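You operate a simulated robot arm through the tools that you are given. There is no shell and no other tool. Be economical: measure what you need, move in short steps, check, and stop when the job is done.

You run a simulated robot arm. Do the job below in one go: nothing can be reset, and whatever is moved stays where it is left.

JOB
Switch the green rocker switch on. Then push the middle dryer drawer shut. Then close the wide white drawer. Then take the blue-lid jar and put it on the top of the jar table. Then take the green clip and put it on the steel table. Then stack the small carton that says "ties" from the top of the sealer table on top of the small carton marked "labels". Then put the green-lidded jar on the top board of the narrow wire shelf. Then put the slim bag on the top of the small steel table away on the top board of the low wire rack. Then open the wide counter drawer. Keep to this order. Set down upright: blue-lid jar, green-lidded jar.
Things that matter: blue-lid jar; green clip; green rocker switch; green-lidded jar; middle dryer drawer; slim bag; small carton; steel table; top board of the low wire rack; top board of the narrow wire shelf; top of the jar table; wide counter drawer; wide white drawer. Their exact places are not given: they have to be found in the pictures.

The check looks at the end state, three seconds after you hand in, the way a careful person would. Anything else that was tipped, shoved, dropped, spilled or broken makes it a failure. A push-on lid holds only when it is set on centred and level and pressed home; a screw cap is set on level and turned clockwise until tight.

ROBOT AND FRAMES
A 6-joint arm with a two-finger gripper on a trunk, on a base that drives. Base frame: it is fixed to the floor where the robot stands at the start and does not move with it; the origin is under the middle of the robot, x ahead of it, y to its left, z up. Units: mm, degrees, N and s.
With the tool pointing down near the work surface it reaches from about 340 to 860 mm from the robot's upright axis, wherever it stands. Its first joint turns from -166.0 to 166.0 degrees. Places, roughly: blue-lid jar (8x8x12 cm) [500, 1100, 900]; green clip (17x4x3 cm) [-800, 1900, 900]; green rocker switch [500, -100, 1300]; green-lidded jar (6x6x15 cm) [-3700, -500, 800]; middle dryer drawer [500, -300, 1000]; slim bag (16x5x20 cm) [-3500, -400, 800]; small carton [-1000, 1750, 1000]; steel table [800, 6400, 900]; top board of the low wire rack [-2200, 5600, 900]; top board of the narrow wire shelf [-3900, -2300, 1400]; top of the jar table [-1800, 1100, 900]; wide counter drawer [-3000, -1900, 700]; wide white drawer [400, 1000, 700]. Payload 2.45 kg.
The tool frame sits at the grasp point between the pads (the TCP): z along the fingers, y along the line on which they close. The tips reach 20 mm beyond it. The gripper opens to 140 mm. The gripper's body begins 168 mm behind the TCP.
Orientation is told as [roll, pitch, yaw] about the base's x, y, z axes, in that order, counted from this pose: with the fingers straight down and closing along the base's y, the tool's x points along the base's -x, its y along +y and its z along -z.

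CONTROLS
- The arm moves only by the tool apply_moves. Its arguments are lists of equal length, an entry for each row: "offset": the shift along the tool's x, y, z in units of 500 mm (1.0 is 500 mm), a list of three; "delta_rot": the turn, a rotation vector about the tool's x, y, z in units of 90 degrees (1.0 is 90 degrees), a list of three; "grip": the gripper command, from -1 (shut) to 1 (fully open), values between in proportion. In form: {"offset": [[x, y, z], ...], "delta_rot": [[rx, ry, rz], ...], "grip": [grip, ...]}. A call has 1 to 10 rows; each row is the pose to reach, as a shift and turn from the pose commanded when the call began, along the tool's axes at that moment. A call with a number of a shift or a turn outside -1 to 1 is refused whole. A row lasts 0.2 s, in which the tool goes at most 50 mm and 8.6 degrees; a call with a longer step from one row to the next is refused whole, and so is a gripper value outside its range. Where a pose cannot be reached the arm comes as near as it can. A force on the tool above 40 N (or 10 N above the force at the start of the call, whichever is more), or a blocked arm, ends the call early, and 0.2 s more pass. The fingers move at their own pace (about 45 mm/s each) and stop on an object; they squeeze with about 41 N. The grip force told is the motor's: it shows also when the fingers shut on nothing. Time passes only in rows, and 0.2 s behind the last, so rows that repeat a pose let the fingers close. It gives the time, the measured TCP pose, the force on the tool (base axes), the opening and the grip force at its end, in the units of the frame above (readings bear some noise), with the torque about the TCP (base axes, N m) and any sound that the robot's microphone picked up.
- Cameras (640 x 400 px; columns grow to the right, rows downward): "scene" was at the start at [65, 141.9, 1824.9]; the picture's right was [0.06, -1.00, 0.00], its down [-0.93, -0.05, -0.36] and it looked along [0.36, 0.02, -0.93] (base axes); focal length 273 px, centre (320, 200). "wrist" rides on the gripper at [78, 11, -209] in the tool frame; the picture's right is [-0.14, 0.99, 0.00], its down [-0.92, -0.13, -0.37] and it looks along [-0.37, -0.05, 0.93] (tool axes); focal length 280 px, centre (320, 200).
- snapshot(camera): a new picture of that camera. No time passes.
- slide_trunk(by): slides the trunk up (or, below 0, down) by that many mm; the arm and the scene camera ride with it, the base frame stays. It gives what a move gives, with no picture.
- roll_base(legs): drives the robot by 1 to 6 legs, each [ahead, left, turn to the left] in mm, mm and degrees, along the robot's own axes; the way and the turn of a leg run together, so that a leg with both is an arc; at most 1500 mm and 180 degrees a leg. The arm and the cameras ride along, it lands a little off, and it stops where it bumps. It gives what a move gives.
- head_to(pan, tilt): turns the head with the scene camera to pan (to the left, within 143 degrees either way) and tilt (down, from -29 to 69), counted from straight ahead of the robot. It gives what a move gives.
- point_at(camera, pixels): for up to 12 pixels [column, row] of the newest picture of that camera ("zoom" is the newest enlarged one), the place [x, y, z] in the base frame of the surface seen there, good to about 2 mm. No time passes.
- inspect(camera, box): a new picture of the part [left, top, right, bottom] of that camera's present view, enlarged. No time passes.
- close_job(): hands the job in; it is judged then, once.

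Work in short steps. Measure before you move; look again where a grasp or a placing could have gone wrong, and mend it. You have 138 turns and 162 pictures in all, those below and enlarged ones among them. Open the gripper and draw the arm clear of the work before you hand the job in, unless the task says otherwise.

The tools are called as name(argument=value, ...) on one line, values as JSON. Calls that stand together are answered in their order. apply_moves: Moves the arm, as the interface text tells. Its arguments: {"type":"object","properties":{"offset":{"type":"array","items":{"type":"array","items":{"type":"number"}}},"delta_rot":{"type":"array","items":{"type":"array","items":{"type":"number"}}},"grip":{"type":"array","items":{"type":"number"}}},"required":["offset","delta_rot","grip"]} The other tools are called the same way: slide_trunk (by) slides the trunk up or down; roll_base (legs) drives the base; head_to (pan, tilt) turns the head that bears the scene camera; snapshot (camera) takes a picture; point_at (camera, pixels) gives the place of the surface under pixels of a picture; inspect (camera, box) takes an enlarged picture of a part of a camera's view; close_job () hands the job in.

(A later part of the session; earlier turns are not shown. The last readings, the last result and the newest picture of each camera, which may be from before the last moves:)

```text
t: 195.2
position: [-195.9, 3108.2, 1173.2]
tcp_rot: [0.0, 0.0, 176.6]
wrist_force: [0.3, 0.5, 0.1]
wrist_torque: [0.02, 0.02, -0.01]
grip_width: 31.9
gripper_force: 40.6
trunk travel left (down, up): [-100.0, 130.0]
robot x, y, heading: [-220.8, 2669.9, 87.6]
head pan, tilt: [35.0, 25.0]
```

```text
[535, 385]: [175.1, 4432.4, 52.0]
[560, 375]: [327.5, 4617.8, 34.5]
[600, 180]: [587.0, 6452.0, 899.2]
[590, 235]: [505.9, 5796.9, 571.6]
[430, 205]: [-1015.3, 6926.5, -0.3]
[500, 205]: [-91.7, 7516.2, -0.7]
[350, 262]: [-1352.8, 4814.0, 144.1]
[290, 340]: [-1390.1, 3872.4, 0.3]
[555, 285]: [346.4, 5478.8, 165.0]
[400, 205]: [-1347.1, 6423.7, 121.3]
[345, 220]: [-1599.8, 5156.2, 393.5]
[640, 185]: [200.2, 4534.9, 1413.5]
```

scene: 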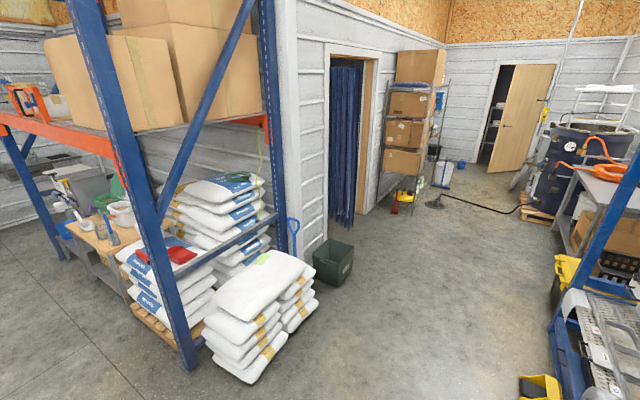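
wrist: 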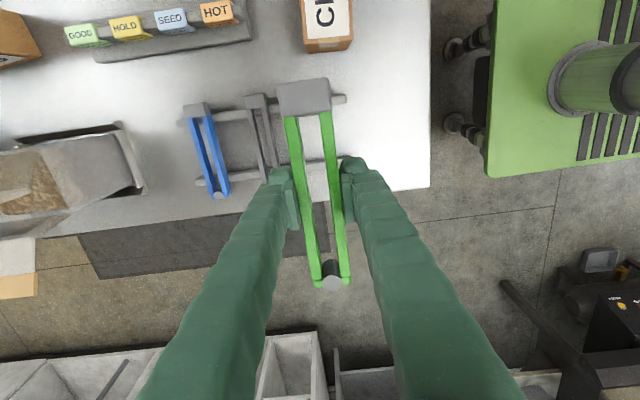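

Drive north along x≈−450 to y≈6250, then look right.

roll_base(legs=[[0, 250, 2.4], [1200, 0, 0], [1200, 0, 0], [1150, 0, 0]])

head_to(pan=-80, tilt=40)

snapshot(camera="scene")

point_at(camera="scene", pixels=[[320, 200], [280, 180], [360, 220], [320, 240], [320, 280], [250, 200], [400, 200], [200, 200], [450, 220], [320, 330]])

```text
t: 214.8
position: [-427.4, 6682.8, 1173.2]
tcp_rot: [0.0, -0.1, 178.0]
wrist_force: [-0.2, 0.1, 0.9]
wrist_torque: [-0.01, 0.02, 0.03]
grip_width: 32.2
gripper_force: 40.6
trunk travel left (down, up): [-100.0, 130.0]
robot x, y, heading: [-441.0, 6241.3, 88.8]
head pan, tilt: [35.0, 25.0]
```

```text
t: 216.8
position: [-426.9, 6682.3, 1172.4]
tcp_rot: [-0.1, 0.0, 178.0]
wrist_force: [-0.6, 0.3, -0.8]
wrist_torque: [-0.05, -0.03, 0.02]
grip_width: 31.9
gripper_force: 40.7
trunk travel left (down, up): [-100.0, 130.0]
robot x, y, heading: [-440.9, 6242.7, 88.8]
head pan, tilt: [-80.0, 40.0]
```

```text
102 pictures are left
```

scene: 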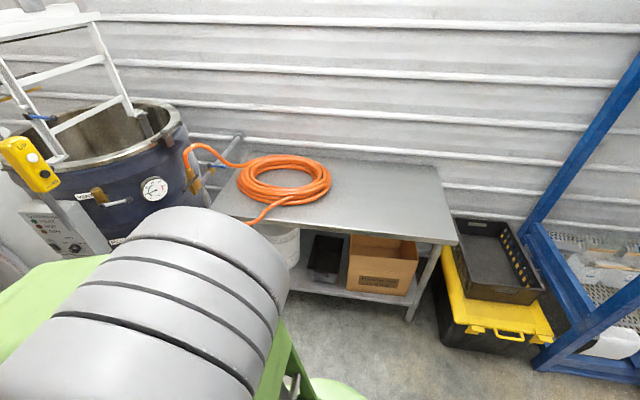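

```text
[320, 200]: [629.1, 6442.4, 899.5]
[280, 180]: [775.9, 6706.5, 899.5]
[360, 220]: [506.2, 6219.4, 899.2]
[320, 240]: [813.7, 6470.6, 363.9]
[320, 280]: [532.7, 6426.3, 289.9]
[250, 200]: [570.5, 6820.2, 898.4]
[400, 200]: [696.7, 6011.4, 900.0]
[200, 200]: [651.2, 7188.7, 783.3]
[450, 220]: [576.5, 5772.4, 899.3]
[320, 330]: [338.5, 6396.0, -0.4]
```

Steel table top z≈899, free area around (620, 6080). Turn east and approach.

roll_base(legs=[[0, 0, -88.8], [350, -160, 0]])

snapshot(camera="wrist")

```text
t: 223.0
position: [347.3, 6075.4, 1173.0]
tcp_rot: [-0.2, 0.0, 88.5]
wrist_force: [-0.5, 0.0, -0.1]
wrist_torque: [0.02, 0.06, 0.02]
grip_width: 31.9
gripper_force: 41.3
trunk travel left (down, up): [-100.0, 130.0]
robot x, y, heading: [-94.7, 6086.8, -0.5]
head pan, tilt: [-80.0, 40.0]
```

```text
101 pictures are left
```

wrist: 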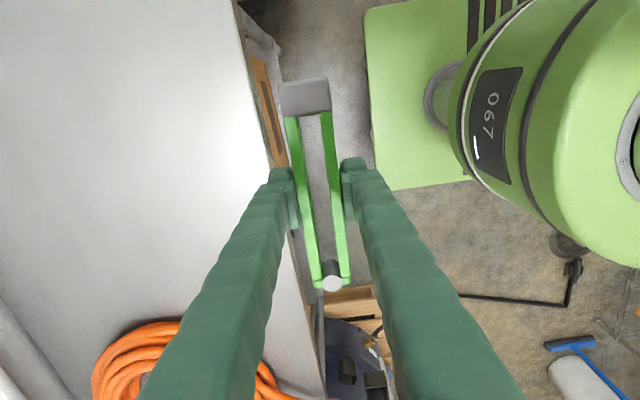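

Move +x 270 over the table and descend most of the way.

apply_moves(offset=[[0, -0.09, 0], [0, -0.18, 0], [0, -0.27, 0], [0, -0.36, 0], [0, -0.45, 0], [0, -0.54, 0], [0, -0.54, 0.1], [0, -0.54, 0.2], [0, -0.54, 0.3], [0, -0.54, 0.4]], delta_rot=[[0, 0, 0], [0, 0, 0], [0, 0, 0], [0, 0, 0], [0, 0, 0], [0, 0, 0], [0, 0, 0], [0, 0, 0], [0, 0, 0], [0, 0, 0]], grip=[-1, -1, -1, -1, -1, -1, -1, -1, -1, -1])

snapshot(camera="wrist")

point_at(camera="wrist", pixels=[[200, 150], [320, 310], [440, 130], [320, 60]])

```text
t: 225.2
position: [617.4, 6066.8, 970.9]
tcp_rot: [-0.1, 0.0, 88.5]
wrist_force: [1.1, 0.2, -0.6]
wrist_torque: [-0.03, 0.02, -0.01]
grip_width: 32.0
gripper_force: 40.4
trunk travel left (down, up): [-100.0, 130.0]
robot x, y, heading: [-90.9, 6084.5, -0.5]
head pan, tilt: [-80.0, 40.0]
```

```text
100 pictures are left
```

wrist: 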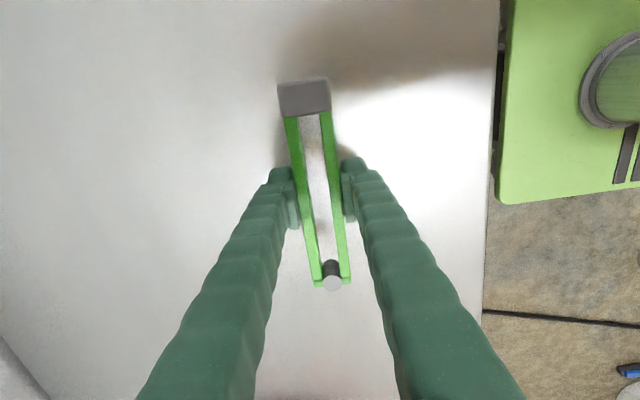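

```text
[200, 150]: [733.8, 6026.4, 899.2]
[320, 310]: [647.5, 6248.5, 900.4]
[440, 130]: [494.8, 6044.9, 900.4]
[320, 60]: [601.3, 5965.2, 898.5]
```

Lower 49 mm and release, then rise.

apply_moves(offset=[[0, 0, 0.06], [0, 0, 0.085], [0, 0, 0.096], [0, 0, 0.1], [0, 0, 0.1], [0, 0, 0.1], [0, 0, 0.1]], delta_rot=[[0, 0, 0], [0, 0, 0], [0, 0, 0], [0, 0, 0], [0, 0, 0], [0, 0, 0], [0, 0, 0]], grip=[-1, -1, -1, -1, -0.5, -0.1, -0.1])

apply_moves(offset=[[0, 0, -0.06], [0, 0, -0.15], [0, 0, -0.24], [0, 0, -0.33], [0, 0, -0.42], [0, 0, -0.5], [0, 0.09, -0.5], [0, 0.18, -0.5], [0, 0.27, -0.5], [0, 0.36, -0.5]], delta_rot=[[0, 0, 0], [0, 0, 0], [0, 0, 0], [0, 0, 0], [0, 0, 0], [0, 0, 0], [0, 0, 0], [0, 0, 0], [0, 0, 0], [0, 0, 0]], grip=[-0.1, -0.1, -0.1, -0.1, -0.1, -0.1, -0.1, -0.1, -0.1, -0.1])

snapshot(camera="wrist")

```text
t: 226.8
position: [615.1, 6066.2, 923.2]
tcp_rot: [-0.1, 0.0, 88.5]
wrist_force: [0.2, 0.3, -0.5]
wrist_torque: [0.01, 0.03, -0.04]
grip_width: 63.0
gripper_force: 0.1
trunk travel left (down, up): [-100.0, 130.0]
robot x, y, heading: [-97.4, 6085.2, -0.6]
head pan, tilt: [-80.0, 40.0]
```

```text
t: 229.0
position: [433.3, 6071.5, 1174.7]
tcp_rot: [-0.1, 0.0, 88.5]
wrist_force: [0.2, 0.2, -0.3]
wrist_torque: [0.01, -0.06, 0.03]
grip_width: 63.1
gripper_force: 0.1
trunk travel left (down, up): [-100.0, 130.0]
robot x, y, heading: [-93.8, 6085.4, -0.4]
head pan, tilt: [-80.0, 40.0]
```

```text
99 pictures are left
```

wrist: 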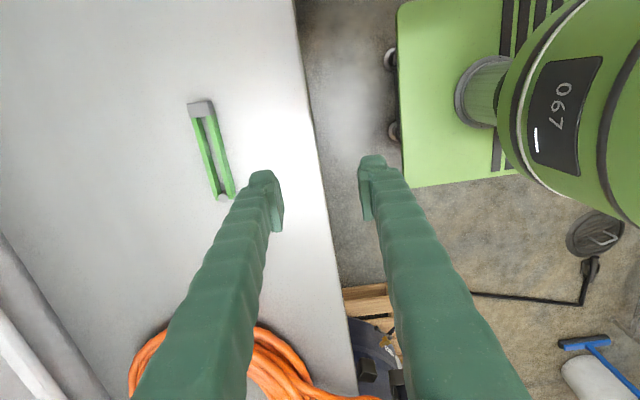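

Clip is on the steel table. While here, look west for the low wire rack.

head_to(pan=143, tilt=20)

snapshot(camera="scene")

head_to(pan=-143, tilt=25)

snapshot(camera="scene")

```text
t: 232.2
position: [434.3, 6071.2, 1174.5]
tcp_rot: [0.0, 0.0, 88.6]
wrist_force: [-0.1, -0.2, -0.8]
wrist_torque: [-0.01, 0.0, 0.02]
grip_width: 62.9
gripper_force: 0.1
trunk travel left (down, up): [-100.0, 130.0]
robot x, y, heading: [-96.8, 6083.6, -0.3]
head pan, tilt: [143.0, 20.0]
```

```text
98 pictures are left
```

scene: 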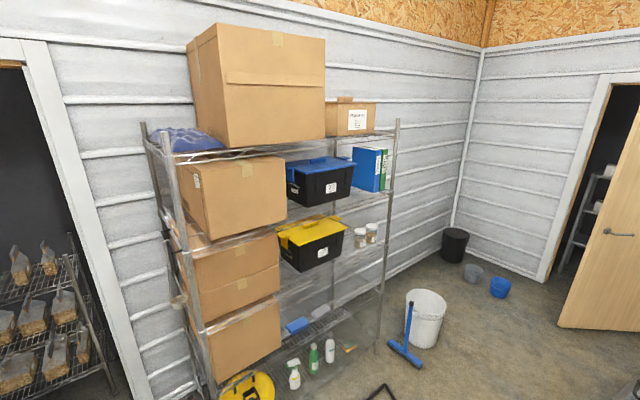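

```text
t: 236.1
position: [436.7, 6072.4, 1173.9]
tcp_rot: [0.0, 0.0, 88.5]
wrist_force: [0.1, -0.5, 0.2]
wrist_torque: [0.02, 0.03, -0.01]
grip_width: 63.0
gripper_force: 0.0
trunk travel left (down, up): [-100.0, 130.0]
robot x, y, heading: [-92.4, 6082.5, -0.4]
head pan, tilt: [-143.0, 25.0]
```

```text
97 pictures are left
```

scene: 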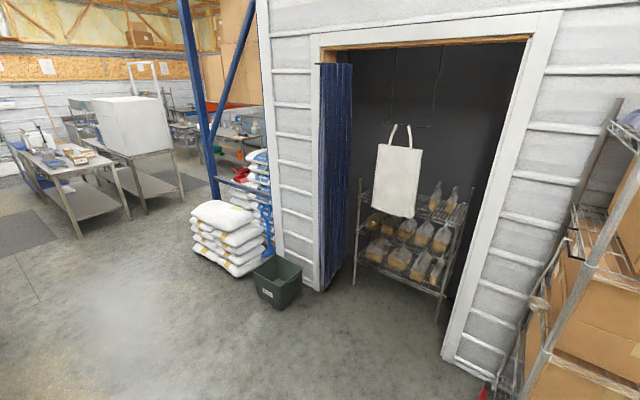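

The low wire rack with bags is in the alcove; take a zoom and points for later.

inspect(camera="scene", box=[310, 130, 500, 330])

point_at(camera="scene", pixels=[[362, 195], [400, 212], [440, 225], [466, 205], [437, 318], [356, 285], [450, 358], [322, 290], [275, 295], [400, 150], [420, 205], [385, 205]])

```text
2.00 times, centred on (405, 230) of scene
```

zoom: 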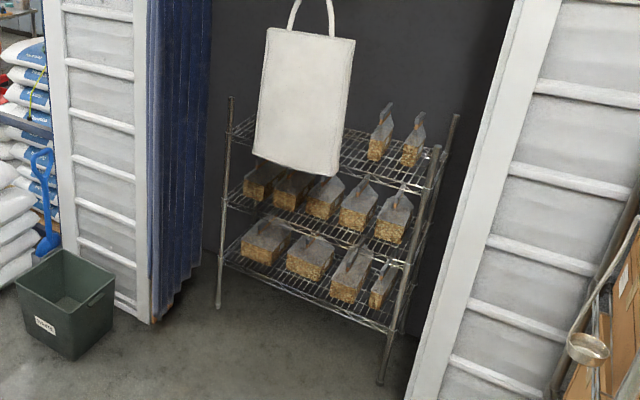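

```text
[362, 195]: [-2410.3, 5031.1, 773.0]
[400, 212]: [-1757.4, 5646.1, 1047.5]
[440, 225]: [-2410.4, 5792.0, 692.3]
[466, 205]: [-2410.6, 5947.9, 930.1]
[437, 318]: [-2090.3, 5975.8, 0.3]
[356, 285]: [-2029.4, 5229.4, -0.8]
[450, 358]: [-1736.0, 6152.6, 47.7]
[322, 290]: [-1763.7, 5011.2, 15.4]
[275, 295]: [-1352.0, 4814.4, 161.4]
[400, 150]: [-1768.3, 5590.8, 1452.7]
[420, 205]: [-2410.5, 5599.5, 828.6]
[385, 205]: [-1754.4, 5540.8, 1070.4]
```

Now return to the sealer table's north end: back off, turn south, drive down and across.

roll_base(legs=[[-350, 0, 0], [0, 0, -90], [1060, 0, 0], [1060, 0, 0], [1060, 0, 0], [0, -555, 0]])

head_to(pan=0, tilt=40)

snapshot(camera="scene")

snapshot(camera="wrist")

```text
t: 262.4
position: [-1126.0, 2396.1, 1174.3]
tcp_rot: [-0.1, 0.0, -2.6]
wrist_force: [0.3, 0.9, -0.5]
wrist_torque: [0.03, -0.02, -0.04]
grip_width: 63.2
gripper_force: 0.1
trunk travel left (down, up): [-100.0, 130.0]
robot x, y, heading: [-1101.2, 2925.3, -91.6]
head pan, tilt: [-143.0, 25.0]
```

```text
t: 264.6
position: [-1126.7, 2396.7, 1174.0]
tcp_rot: [-0.1, 0.0, -2.6]
wrist_force: [0.2, 0.9, -0.9]
wrist_torque: [0.0, 0.02, -0.01]
grip_width: 63.2
gripper_force: 0.1
trunk travel left (down, up): [-100.0, 130.0]
robot x, y, heading: [-1104.4, 2922.0, -91.6]
head pan, tilt: [0.0, 40.0]
```

```text
95 pictures are left
```

scene: 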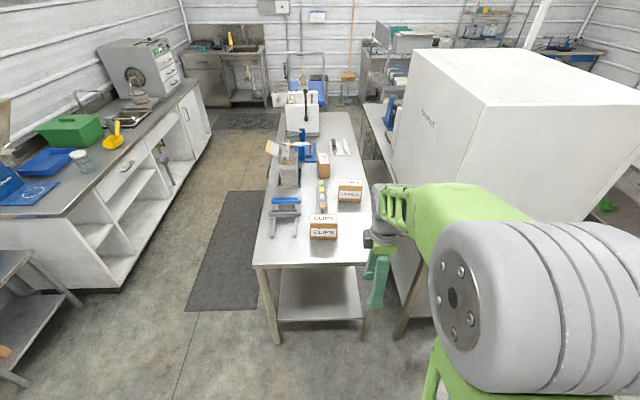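

```text
94 pictures are left
```

wrist: 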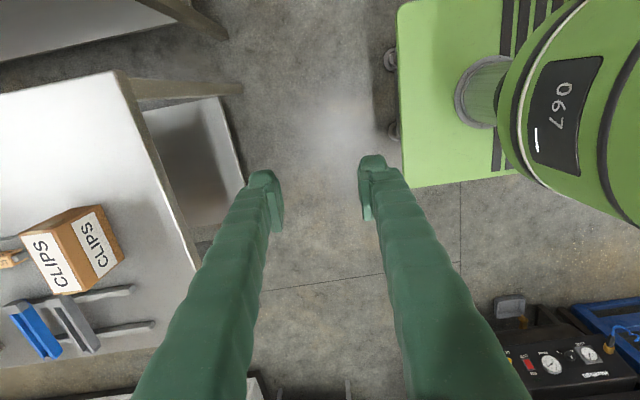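

Three cartons seen; zoom in to identify ties/labels and measure.

inspect(camera="scene", box=[255, 130, 385, 260])

point_at(camera="scene", pixels=[[323, 158], [323, 172], [349, 187], [349, 196], [338, 188], [361, 190], [322, 218], [322, 230], [295, 265], [370, 262], [350, 180], [324, 153]])

```text
3.08 times, centred on (320, 195) of scene
```

zoom: 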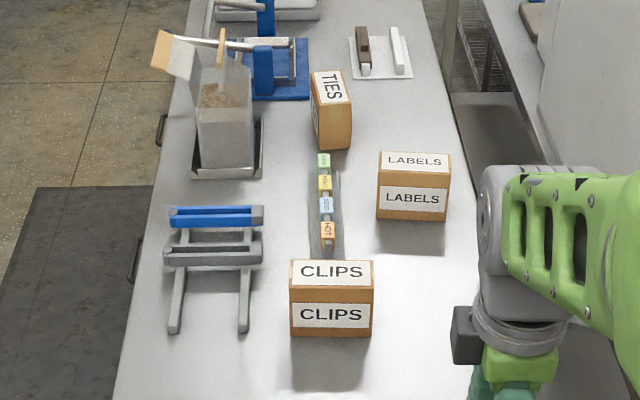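

```text
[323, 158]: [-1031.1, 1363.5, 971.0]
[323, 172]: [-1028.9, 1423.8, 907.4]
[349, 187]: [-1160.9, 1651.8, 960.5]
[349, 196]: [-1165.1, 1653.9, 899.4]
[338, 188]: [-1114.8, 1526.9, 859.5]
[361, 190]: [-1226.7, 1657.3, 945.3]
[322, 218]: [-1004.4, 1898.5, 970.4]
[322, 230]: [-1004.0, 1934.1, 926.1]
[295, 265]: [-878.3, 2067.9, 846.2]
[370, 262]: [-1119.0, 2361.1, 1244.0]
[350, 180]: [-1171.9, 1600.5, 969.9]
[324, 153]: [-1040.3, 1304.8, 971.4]
```

Ties ≈(−1040,1365), labels ≈(−1170,1620). Go to the east side of the sealer table, facing west.

roll_base(legs=[[0, 800, 1.6], [1000, 0, 0], [0, 0, -90], [0, 400, 0]])

head_to(pan=0, tilt=50)

snapshot(camera="scene")

snapshot(camera="wrist")

```text
t: 284.2
position: [-849.9, 1540.3, 1174.1]
tcp_rot: [-0.1, 0.1, -91.7]
wrist_force: [0.2, 0.2, -0.8]
wrist_torque: [0.04, -0.01, 0.0]
grip_width: 62.9
gripper_force: 0.0
trunk travel left (down, up): [-100.0, 130.0]
robot x, y, heading: [-322.6, 1524.3, 179.2]
head pan, tilt: [0.0, 40.0]
```

```text
t: 284.9
position: [-851.0, 1539.7, 1173.7]
tcp_rot: [-0.1, 0.0, -91.7]
wrist_force: [0.6, 0.4, 1.1]
wrist_torque: [0.01, -0.01, -0.02]
grip_width: 63.0
gripper_force: 0.1
trunk travel left (down, up): [-100.0, 130.0]
robot x, y, heading: [-324.1, 1523.0, 179.4]
head pan, tilt: [0.0, 50.0]
```

```text
92 pictures are left
```

scene: 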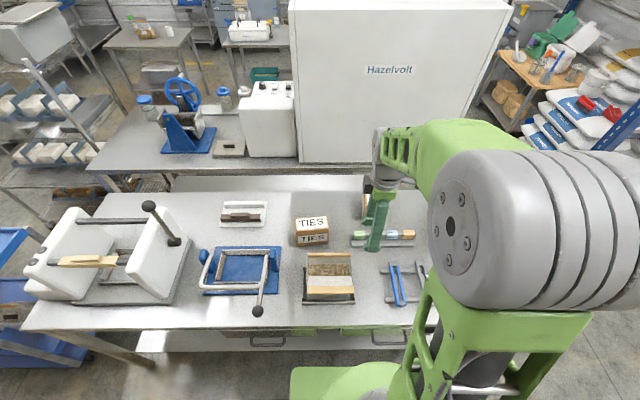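

```text
91 pictures are left
```

wrist: 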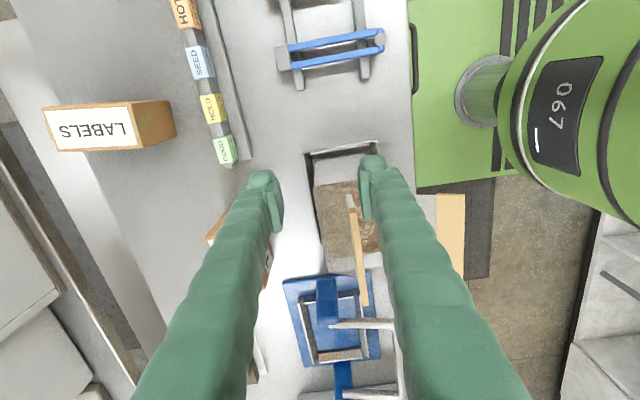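

Measure ties, labels and the robot's base front edge relative to the table.

inspect(camera="scene", box=[280, 200, 420, 300])

point_at(camera="scene", pixels=[[298, 372], [340, 370], [285, 330], [295, 222], [327, 219], [297, 232], [328, 228], [312, 222], [300, 243], [326, 241], [265, 340], [390, 335]])

point_at(camera="wrist", pixels=[[45, 110], [130, 103], [60, 150], [138, 147], [90, 128], [165, 100], [175, 132], [210, 235], [265, 290]])

```text
4.00 times, centred on (350, 250) of scene
```

zoom: 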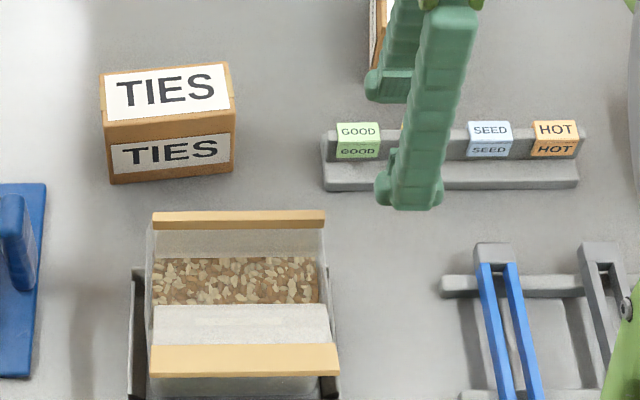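

```text
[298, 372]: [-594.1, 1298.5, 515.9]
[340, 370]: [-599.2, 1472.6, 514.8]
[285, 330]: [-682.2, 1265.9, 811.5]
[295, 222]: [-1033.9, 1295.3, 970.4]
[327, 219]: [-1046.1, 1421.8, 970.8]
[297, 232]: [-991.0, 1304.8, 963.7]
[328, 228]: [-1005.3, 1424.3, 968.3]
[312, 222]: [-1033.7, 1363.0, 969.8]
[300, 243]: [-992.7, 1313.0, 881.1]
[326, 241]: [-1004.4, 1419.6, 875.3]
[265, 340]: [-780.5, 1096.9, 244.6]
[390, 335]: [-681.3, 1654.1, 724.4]
```

```text
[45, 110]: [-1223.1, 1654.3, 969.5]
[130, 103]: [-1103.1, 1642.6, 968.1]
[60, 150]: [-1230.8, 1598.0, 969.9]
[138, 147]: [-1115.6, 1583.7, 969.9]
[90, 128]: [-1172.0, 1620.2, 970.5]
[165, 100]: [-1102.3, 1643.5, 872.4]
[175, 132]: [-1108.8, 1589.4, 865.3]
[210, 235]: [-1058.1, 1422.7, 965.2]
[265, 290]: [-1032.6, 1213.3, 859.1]
```

Get ties' exact top corners from the zoom.

point_at(camera="zoom", pixels=[[103, 76], [228, 65], [108, 118], [233, 104], [111, 178], [231, 166], [168, 92], [120, 74], [215, 66]])

inspect(camera="wrist", box=[30, 80, 190, 180])

point_at(camera="zoom", pixels=[[50, 110], [385, 88], [105, 280], [440, 255], [580, 80], [570, 210], [250, 190]])

```text
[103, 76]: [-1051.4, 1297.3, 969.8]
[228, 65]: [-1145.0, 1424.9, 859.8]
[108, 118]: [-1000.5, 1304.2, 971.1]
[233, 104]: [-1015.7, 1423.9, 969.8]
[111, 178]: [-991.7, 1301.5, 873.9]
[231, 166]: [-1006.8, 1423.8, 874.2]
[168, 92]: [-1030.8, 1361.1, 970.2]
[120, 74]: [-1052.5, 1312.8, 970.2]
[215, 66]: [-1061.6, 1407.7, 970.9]
```

```text
4.00 times, centred on (110, 130) of wrist
```

zoom: 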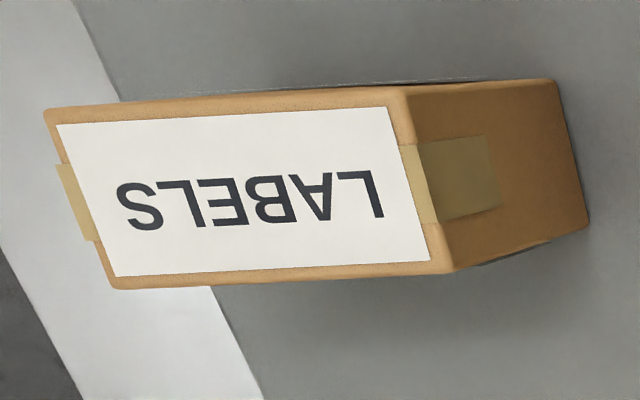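

```text
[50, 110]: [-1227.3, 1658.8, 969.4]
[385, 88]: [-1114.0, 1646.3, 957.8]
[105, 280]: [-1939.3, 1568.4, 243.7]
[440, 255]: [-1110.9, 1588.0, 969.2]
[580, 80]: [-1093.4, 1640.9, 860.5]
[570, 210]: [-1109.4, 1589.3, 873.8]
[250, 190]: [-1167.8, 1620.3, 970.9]
```

Measure the nearby bag holder's clearance to the ties carton, then advance 60 mm.

point_at(camera="scene", pixels=[[340, 254], [320, 254], [358, 254], [340, 262], [340, 290], [304, 300], [312, 270], [370, 240]])

roll_base(legs=[[60, 20, 0.7]])

```text
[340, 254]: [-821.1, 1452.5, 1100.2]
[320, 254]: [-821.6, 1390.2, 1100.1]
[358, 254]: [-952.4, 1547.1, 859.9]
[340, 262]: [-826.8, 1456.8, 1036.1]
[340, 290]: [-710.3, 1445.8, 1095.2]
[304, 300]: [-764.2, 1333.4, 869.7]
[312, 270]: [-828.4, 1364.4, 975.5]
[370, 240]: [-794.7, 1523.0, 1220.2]
```

```text
t: 285.9
position: [-912.2, 1515.0, 1173.3]
tcp_rot: [0.2, 0.0, -91.0]
wrist_force: [-0.3, 0.0, -0.1]
wrist_torque: [0.05, -0.08, 0.0]
grip_width: 62.9
gripper_force: 0.0
trunk travel left (down, up): [-100.0, 130.0]
robot x, y, heading: [-383.5, 1505.0, 180.1]
head pan, tilt: [0.0, 50.0]
```

Move above ties, aligning yaw, open to 100 mm, and descend to z≈1010 first.

apply_moves(offset=[[-0.077, -0.057, 0], [-0.155, -0.115, 0], [-0.232, -0.172, 0], [-0.31, -0.23, 0], [-0.31, -0.23, 0.09], [-0.31, -0.23, 0.18], [-0.31, -0.23, 0.26], [-0.31, -0.23, 0.32]], delta_rot=[[0, 0, -0.022], [0, 0, -0.044], [0, 0, -0.066], [0, 0, -0.088], [0, 0, -0.088], [0, 0, -0.088], [0, 0, -0.088], [0, 0, -0.088]], grip=[0.43, 0.43, 0.43, 0.43, 0.43, 0.43, 0.43, 0.43])

snapshot(camera="wrist")

```text
t: 287.7
position: [-1031.0, 1361.0, 1013.7]
tcp_rot: [0.0, 0.1, -83.0]
wrist_force: [0.7, -0.1, -0.5]
wrist_torque: [0.0, -0.03, -0.02]
grip_width: 100.3
gripper_force: 0.2
trunk travel left (down, up): [-100.0, 130.0]
robot x, y, heading: [-388.1, 1506.2, 180.1]
head pan, tilt: [0.0, 50.0]
```

```text
88 pictures are left
```

wrist: 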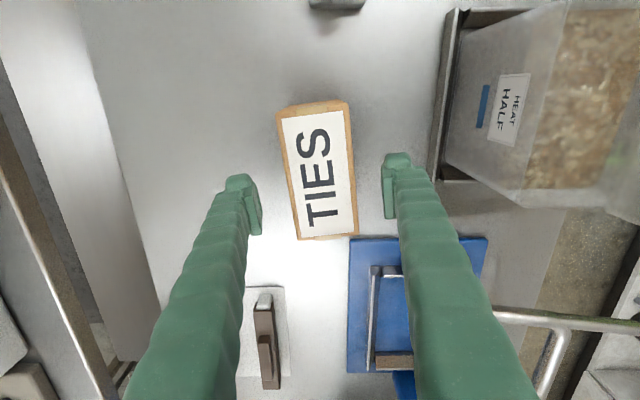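

Aligned. Descend to z≈930 and close.

apply_moves(offset=[[0, 0, 0.08], [0, 0, 0.166], [0, 0, 0.166], [0, 0, 0.166], [0, 0, 0.166], [0, 0, 0.166], [0, 0, 0.166]], delta_rot=[[0, 0, 0], [0, 0, 0], [0, 0, 0], [0, 0, 0], [0, 0, 0], [0, 0, 0], [0, 0, 0]], grip=[0.43, 0.43, -1, -1, -1, -1, -1])

snapshot(camera="wrist")

```text
t: 289.3
position: [-1029.5, 1362.2, 931.3]
tcp_rot: [-0.2, 0.1, -83.1]
wrist_force: [-0.2, -0.2, 2.1]
wrist_torque: [-0.04, 0.13, -0.07]
grip_width: 71.8
gripper_force: 40.9
trunk travel left (down, up): [-100.0, 130.0]
robot x, y, heading: [-383.3, 1506.3, 179.9]
head pan, tilt: [0.0, 50.0]
```

```text
87 pictures are left
```

wrist: 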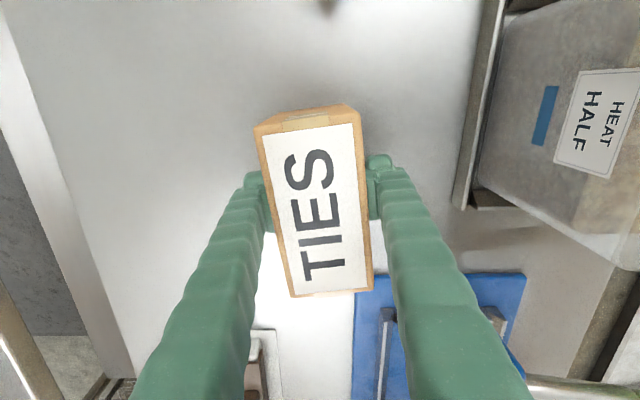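

Held (71.8 mm). Lift 230 mm.

apply_moves(offset=[[0, 0, -0.04], [0, 0, -0.13], [0, 0, -0.22], [0, 0, -0.31], [0, 0, -0.4], [0, 0, -0.46]], delta_rot=[[0, 0, 0], [0, 0, 0], [0, 0, 0], [0, 0, 0], [0, 0, 0], [0, 0, 0]], grip=[-1, -1, -1, -1, -1, -1])

inspect(camera="scene", box=[280, 170, 440, 280])

snapshot(camera="wrist")

```text
t: 290.7
position: [-1030.4, 1364.8, 1161.8]
tcp_rot: [-0.2, 0.0, -83.1]
wrist_force: [-0.4, -0.1, -2.7]
wrist_torque: [0.03, 0.04, 0.0]
grip_width: 71.9
gripper_force: 40.5
trunk travel left (down, up): [-100.0, 130.0]
robot x, y, heading: [-378.8, 1505.4, 180.2]
head pan, tilt: [0.0, 50.0]
```

```text
3.64 times, centred on (360, 225) of scene
```

zoom: 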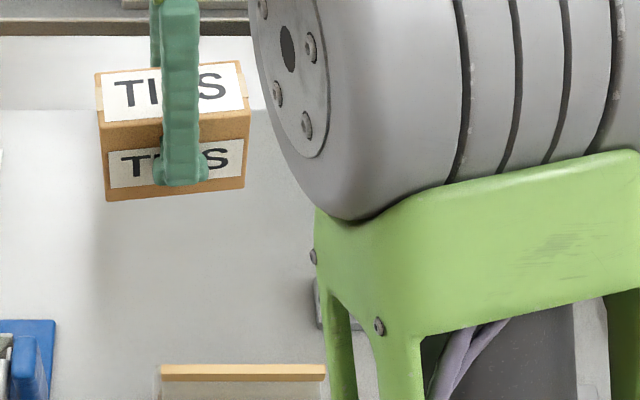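

```text
85 pictures are left
```

wrist: 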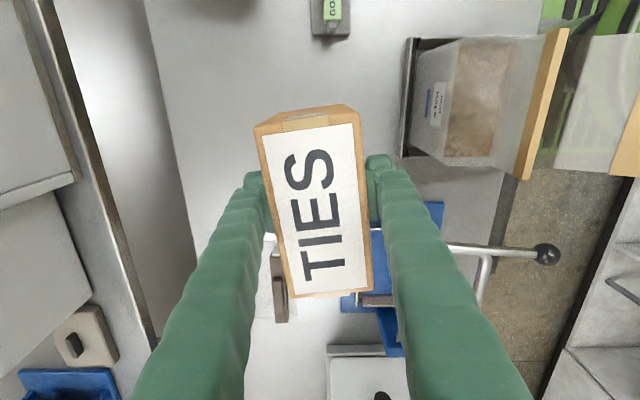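

Carry over labels while rotating +76°.

apply_moves(offset=[[0.059, -0.024, 0], [0.119, -0.048, 0], [0.178, -0.072, 0], [0.237, -0.096, 0], [0.297, -0.119, 0], [0.356, -0.143, 0], [0.415, -0.167, 0], [0.475, -0.191, 0], [0.534, -0.215, 0], [0.534, -0.215, 0]], delta_rot=[[0, 0, -0.094], [0, 0, -0.188], [0, 0, -0.282], [0, 0, -0.376], [0, 0, -0.47], [0, 0, -0.564], [0, 0, -0.658], [0, 0, -0.752], [0, 0, -0.846], [0, 0, -0.846]], grip=[-1, -1, -1, -1, -1, -1, -1, -1, -1, -1])

snapshot(camera="wrist")

snapshot(camera="scene")

```text
t: 292.9
position: [-1165.4, 1567.3, 1155.4]
tcp_rot: [2.5, 0.6, -10.5]
wrist_force: [-0.5, 1.2, -2.4]
wrist_torque: [-0.11, 0.0, 0.0]
grip_width: 71.7
gripper_force: 41.2
out of reach, approached as far as the arm can: row 9, 10
trunk travel left (down, up): [-100.0, 130.0]
robot x, y, heading: [-381.8, 1506.1, 180.2]
head pan, tilt: [0.0, 50.0]
```

```text
84 pictures are left
```

wrist: 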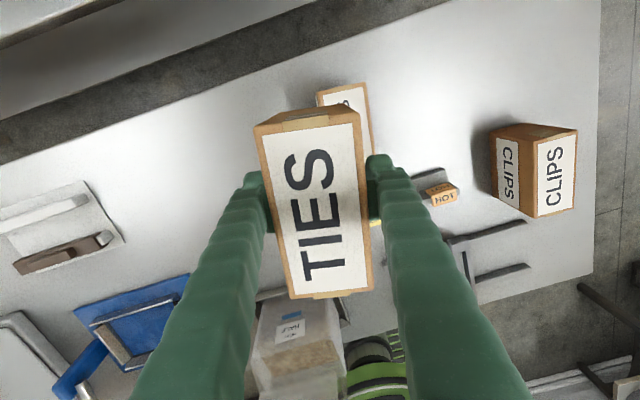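

```text
83 pictures are left
```

scene: 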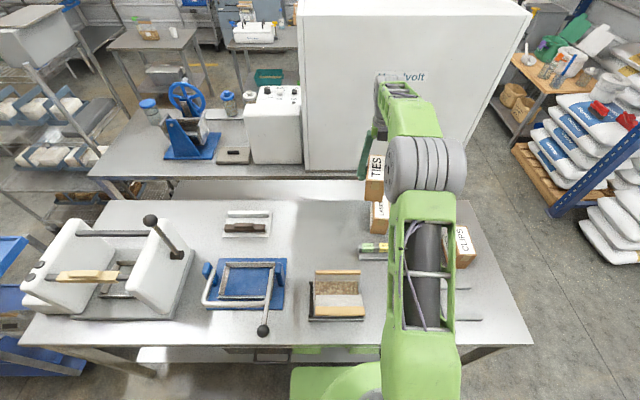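

Just at reach limit; shift the base +y 50 and 10 closer, then re-level.

roll_base(legs=[[12, -55, 0]])

apply_moves(offset=[[0, 0, 0.02], [0, 0, 0.04], [0, 0, 0.06]], delta_rot=[[0.014, 0, -0.02], [0.028, 0.007, -0.039], [0.028, 0.007, -0.039]], grip=[-1, -1, -1])

snapshot(camera="wrist")

snapshot(camera="scene")

```text
t: 294.1
position: [-1176.5, 1620.5, 1155.9]
tcp_rot: [2.5, 0.6, -10.3]
wrist_force: [-0.4, 0.3, -1.7]
wrist_torque: [-0.04, -0.03, 0.06]
grip_width: 71.9
gripper_force: 40.9
trunk travel left (down, up): [-100.0, 130.0]
robot x, y, heading: [-395.5, 1561.1, 180.0]
head pan, tilt: [0.0, 50.0]
```

```text
t: 294.9
position: [-1176.1, 1600.9, 1132.8]
tcp_rot: [1.8, 1.1, -9.2]
wrist_force: [-0.3, 0.1, -2.8]
wrist_torque: [-0.03, 0.05, -0.01]
grip_width: 71.8
gripper_force: 40.4
out of reach, approached as far as the arm can: row 1, 2, 3
trunk travel left (down, up): [-100.0, 130.0]
robot x, y, heading: [-393.8, 1561.9, 179.9]
head pan, tilt: [0.0, 50.0]
```

```text
82 pictures are left
```

wrist: 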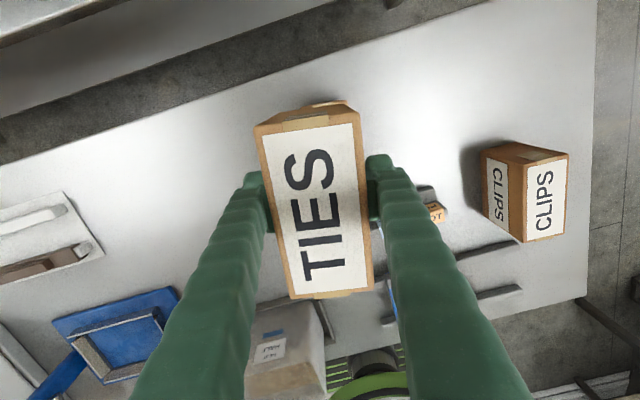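

```text
81 pictures are left
```

scene: 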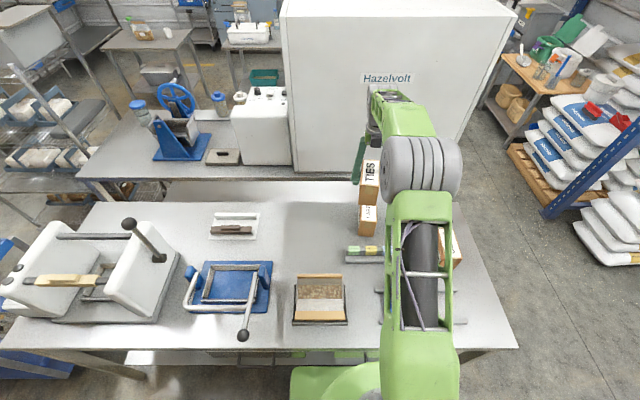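

The wrist is near a rotation limit; rotate the other way round instead (178° back), staying above.

apply_moves(offset=[[0, 0, -0.01], [0, 0, -0.02], [0, 0, -0.03], [0, 0, -0.04], [0, 0, -0.05], [0, 0, -0.05], [0, 0, -0.05], [0, 0, -0.05], [0, 0, -0.05], [0, 0, -0.05]], delta_rot=[[0, 0, 0.095], [0, 0, 0.19], [0, 0, 0.285], [0, 0, 0.38], [0, 0, 0.475], [0, 0, 0.57], [0, 0, 0.665], [0, 0, 0.76], [0, 0, 0.855], [0, 0, 0.95]], grip=[-1, -1, -1, -1, -1, -1, -1, -1, -1, -1])

apply_moves(offset=[[0, 0, 0], [0, 0, 0], [0, 0, 0], [0, 0, 0], [0, 0, 0], [0, 0, 0], [0, 0, 0], [0, 0, 0], [0, 0, 0], [0, 0, 0]], delta_rot=[[0, 0, 0.095], [0, 0, 0.19], [0, 0, 0.285], [0, 0, 0.38], [0, 0, 0.475], [0, 0, 0.57], [0, 0, 0.665], [0, 0, 0.76], [0, 0, 0.855], [0, 0, 0.95]], grip=[-1, -1, -1, -1, -1, -1, -1, -1, -1, -1])

snapshot(camera="wrist")

```text
t: 297.1
position: [-1175.9, 1599.3, 1158.7]
tcp_rot: [-1.0, 1.9, -94.8]
wrist_force: [0.5, 0.4, -1.9]
wrist_torque: [-0.01, -0.01, -0.07]
grip_width: 71.9
gripper_force: 40.9
trunk travel left (down, up): [-100.0, 130.0]
robot x, y, heading: [-393.1, 1559.9, 180.0]
head pan, tilt: [0.0, 50.0]
```

```text
t: 299.3
position: [-1175.2, 1599.6, 1158.4]
tcp_rot: [-2.0, -0.7, 179.7]
wrist_force: [-0.5, 1.0, -3.5]
wrist_torque: [-0.02, 0.01, -0.01]
grip_width: 71.8
gripper_force: 40.5
trunk travel left (down, up): [-100.0, 130.0]
robot x, y, heading: [-394.8, 1562.1, 180.1]
head pan, tilt: [0.0, 50.0]
```

```text
80 pictures are left
```

wrist: 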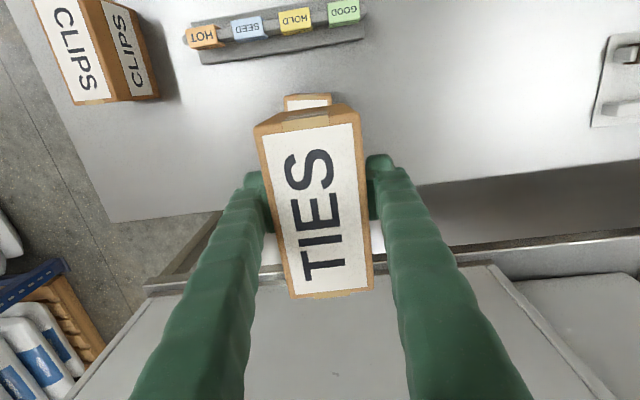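

Now yaw ≈180. Measure the labels box's visible east edge below the held carton.

inspect(camera="wrist", box=[240, 70, 400, 170])

point_at(camera="zoom", pixels=[[178, 100], [365, 95], [180, 125], [190, 110], [355, 108], [270, 110], [178, 140], [366, 120]])

```text
4.00 times, centred on (320, 120) of wrist
```

zoom: 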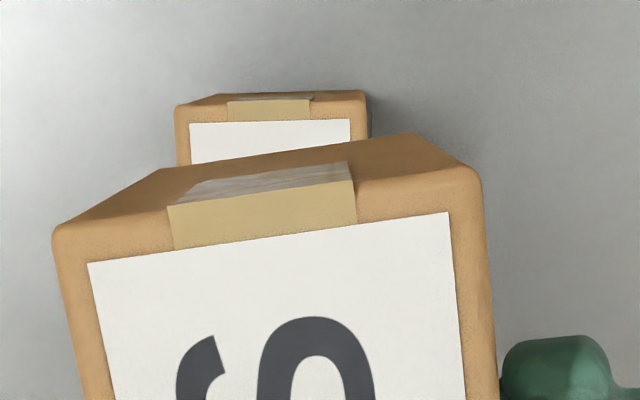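

```text
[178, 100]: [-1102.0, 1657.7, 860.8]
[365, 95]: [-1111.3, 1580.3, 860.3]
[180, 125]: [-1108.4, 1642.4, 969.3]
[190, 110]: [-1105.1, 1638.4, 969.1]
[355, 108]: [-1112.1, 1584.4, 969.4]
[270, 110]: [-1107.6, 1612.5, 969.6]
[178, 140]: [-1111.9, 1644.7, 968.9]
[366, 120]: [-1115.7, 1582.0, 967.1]
```

Labels centre ≈(−1166,1619), axis 172.7°. Align, level, and lower to just above.

apply_moves(offset=[[0.018, -0.04, 0], [0.018, -0.04, 0], [0.018, -0.04, 0.08], [0.018, -0.04, 0.15], [0.018, -0.04, 0.2], [0.018, -0.04, 0.2]], delta_rot=[[-0.011, 0.004, 0.04], [-0.022, 0.008, 0.078], [-0.022, 0.008, 0.078], [-0.022, 0.008, 0.078], [-0.022, 0.008, 0.078], [-0.022, 0.008, 0.078]], grip=[-1, -1, -1, -1, -1, -1])

snapshot(camera="scene")

snapshot(camera="wrist")

```text
t: 300.7
position: [-1170.0, 1622.8, 1061.0]
tcp_rot: [0.0, -0.2, 172.8]
wrist_force: [-0.7, 0.3, -2.5]
wrist_torque: [0.04, 0.01, -0.01]
grip_width: 71.6
gripper_force: 41.1
trunk travel left (down, up): [-100.0, 130.0]
robot x, y, heading: [-394.4, 1561.5, 180.0]
head pan, tilt: [0.0, 50.0]
```

```text
78 pictures are left
```

scene: 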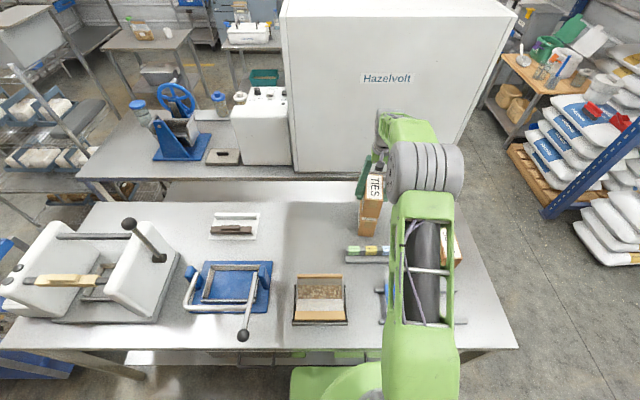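

```text
77 pictures are left
```

wrist: 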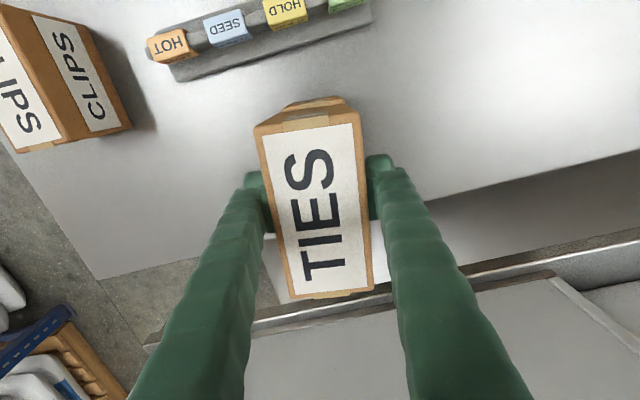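

Centre within a few mm and lower to contact.

apply_moves(offset=[[0.009, 0.006, 0.0], [0.009, 0.006, 0.02], [0.009, 0.006, 0.032], [0.009, 0.006, 0.037], [0.009, 0.006, 0.039]], delta_rot=[[0, 0, 0], [0, 0, 0], [0, 0, 0], [0, 0, 0], [0, 0, 0]], grip=[-1, -1, -1, -1, -1])

inspect(camera="scene", box=[320, 140, 420, 250])

```text
t: 301.9
position: [-1165.4, 1619.8, 1040.2]
tcp_rot: [0.1, -0.2, 172.8]
wrist_force: [0.1, 0.2, -2.3]
wrist_torque: [0.04, 0.03, 0.03]
grip_width: 71.7
gripper_force: 41.1
trunk travel left (down, up): [-100.0, 130.0]
robot x, y, heading: [-392.8, 1561.5, 180.1]
head pan, tilt: [0.0, 50.0]
```

```text
3.64 times, centred on (370, 195) of scene
```

zoom: 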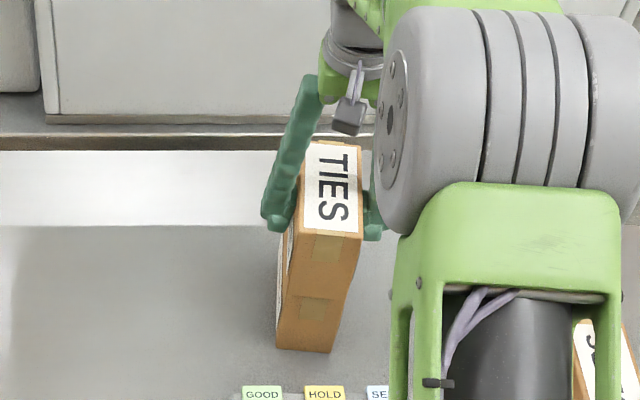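

Still carrying weight (−2.3 N), aligned nicely; ease down a few more mm, then release.

apply_moves(offset=[[0, 0, 0.002], [0, 0, 0.004], [0, 0, 0.006]], delta_rot=[[0, 0, 0], [0, 0, 0], [0, 0, 0]], grip=[-1, -1, -1])

```text
t: 302.7
position: [-1165.6, 1620.3, 1040.4]
tcp_rot: [0.0, -0.5, 172.8]
wrist_force: [-2.5, 0.4, 23.7]
wrist_torque: [0.05, -1.24, 0.06]
grip_width: 71.9
gripper_force: 41.5
trunk travel left (down, up): [-100.0, 130.0]
robot x, y, heading: [-394.8, 1562.4, 179.8]
head pan, tilt: [0.0, 50.0]
```

Contact (24 N). Relax 2 mm up, open, and rise.

apply_moves(offset=[[0, 0, -0.003], [0, 0, -0.003], [0, 0, -0.003], [0, 0, -0.003], [0, 0, -0.003], [0, 0, -0.003]], delta_rot=[[0, 0, 0], [0, 0, 0], [0, 0, 0], [0, 0, 0], [0, 0, 0], [0, 0, 0]], grip=[-1, 0.1, 0.2, 0.35, 0.45, 0.45])

apply_moves(offset=[[0, 0, -0.06], [0, 0, -0.14], [0, 0, -0.23], [0, 0, -0.32], [0.09, 0, -0.32], [0.18, 0, -0.32], [0.27, 0, -0.32], [0.36, 0, -0.32], [0.45, 0, -0.32], [0.54, 0, -0.32]], delta_rot=[[0, 0, 0], [0, 0, 0], [0, 0, 0], [0, 0, 0], [0, 0, 0], [0, 0, 0], [0, 0, 0], [0, 0, 0], [0, 0, 0], [0, 0, 0]], grip=[0.45, 0.45, 0.45, 0.45, 0.45, 0.45, 0.45, 0.45, 0.45, 0.45])

snapshot(camera="scene")

snapshot(camera="wrist")

```text
t: 304.1
position: [-1163.9, 1619.9, 1038.4]
tcp_rot: [0.1, -0.1, 172.8]
wrist_force: [-0.6, -0.4, -0.6]
wrist_torque: [0.01, 0.01, 0.01]
grip_width: 101.5
gripper_force: 0.2
trunk travel left (down, up): [-100.0, 130.0]
robot x, y, heading: [-394.7, 1560.6, 179.9]
head pan, tilt: [0.0, 50.0]
```

```text
t: 306.3
position: [-893.2, 1585.3, 1196.1]
tcp_rot: [0.1, -0.3, 172.7]
wrist_force: [0.1, 0.9, 0.0]
wrist_torque: [0.0, 0.02, -0.02]
grip_width: 101.5
gripper_force: 0.0
trunk travel left (down, up): [-100.0, 130.0]
robot x, y, heading: [-390.7, 1563.6, 179.9]
head pan, tilt: [0.0, 50.0]
```

```text
75 pictures are left
```

scene: 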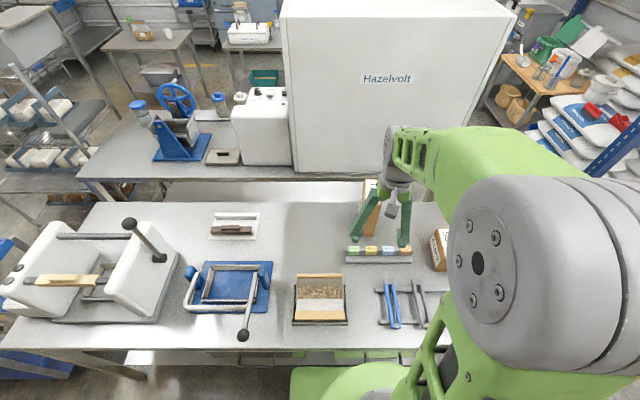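

```text
74 pictures are left
```

wrist: 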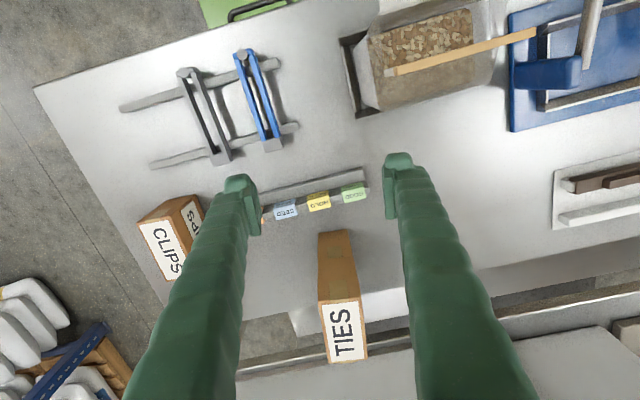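

Ties sits squarely on labels. Retract the arm and drive south then west toward the small steel table.

apply_moves(offset=[[0.08, 0, 0], [0.16, 0, 0]], delta_rot=[[0, 0, 0], [0, 0, 0]], grip=[0.45, 0.45])

roll_base(legs=[[-215, 0, 0], [0, 0, 90], [1400, 0, 0], [1380, 0, 0]])

head_to(pan=-90, tilt=35)

snapshot(camera="scene")

```text
t: 306.9
position: [-815.5, 1576.5, 1197.0]
tcp_rot: [0.1, -0.3, 172.8]
wrist_force: [0.7, -0.6, 0.0]
wrist_torque: [0.02, 0.07, -0.01]
grip_width: 101.6
gripper_force: 0.1
trunk travel left (down, up): [-100.0, 130.0]
robot x, y, heading: [-392.2, 1560.1, 180.0]
head pan, tilt: [0.0, 50.0]
```

```text
t: 325.5
position: [-89.5, -1644.7, 1197.1]
tcp_rot: [0.1, -0.2, -95.7]
wrist_force: [-0.4, 0.5, 0.3]
wrist_torque: [0.01, -0.01, -0.03]
grip_width: 101.5
gripper_force: 0.2
trunk travel left (down, up): [-100.0, 130.0]
robot x, y, heading: [-80.4, -1224.1, -88.4]
head pan, tilt: [0.0, 50.0]
```

```text
t: 327.2
position: [-89.3, -1644.4, 1198.5]
tcp_rot: [0.0, -0.2, -95.6]
wrist_force: [0.1, -0.6, 0.1]
wrist_torque: [0.04, 0.02, -0.01]
grip_width: 101.4
gripper_force: 0.1
trunk travel left (down, up): [-100.0, 130.0]
robot x, y, heading: [-83.8, -1223.2, -88.6]
head pan, tilt: [-90.0, 35.0]
```

```text
73 pictures are left
```

scene: 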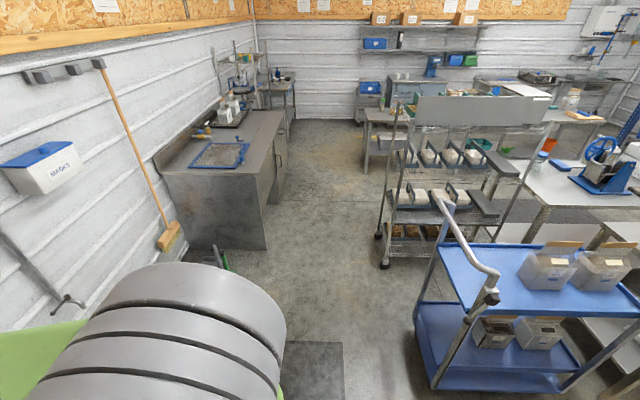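

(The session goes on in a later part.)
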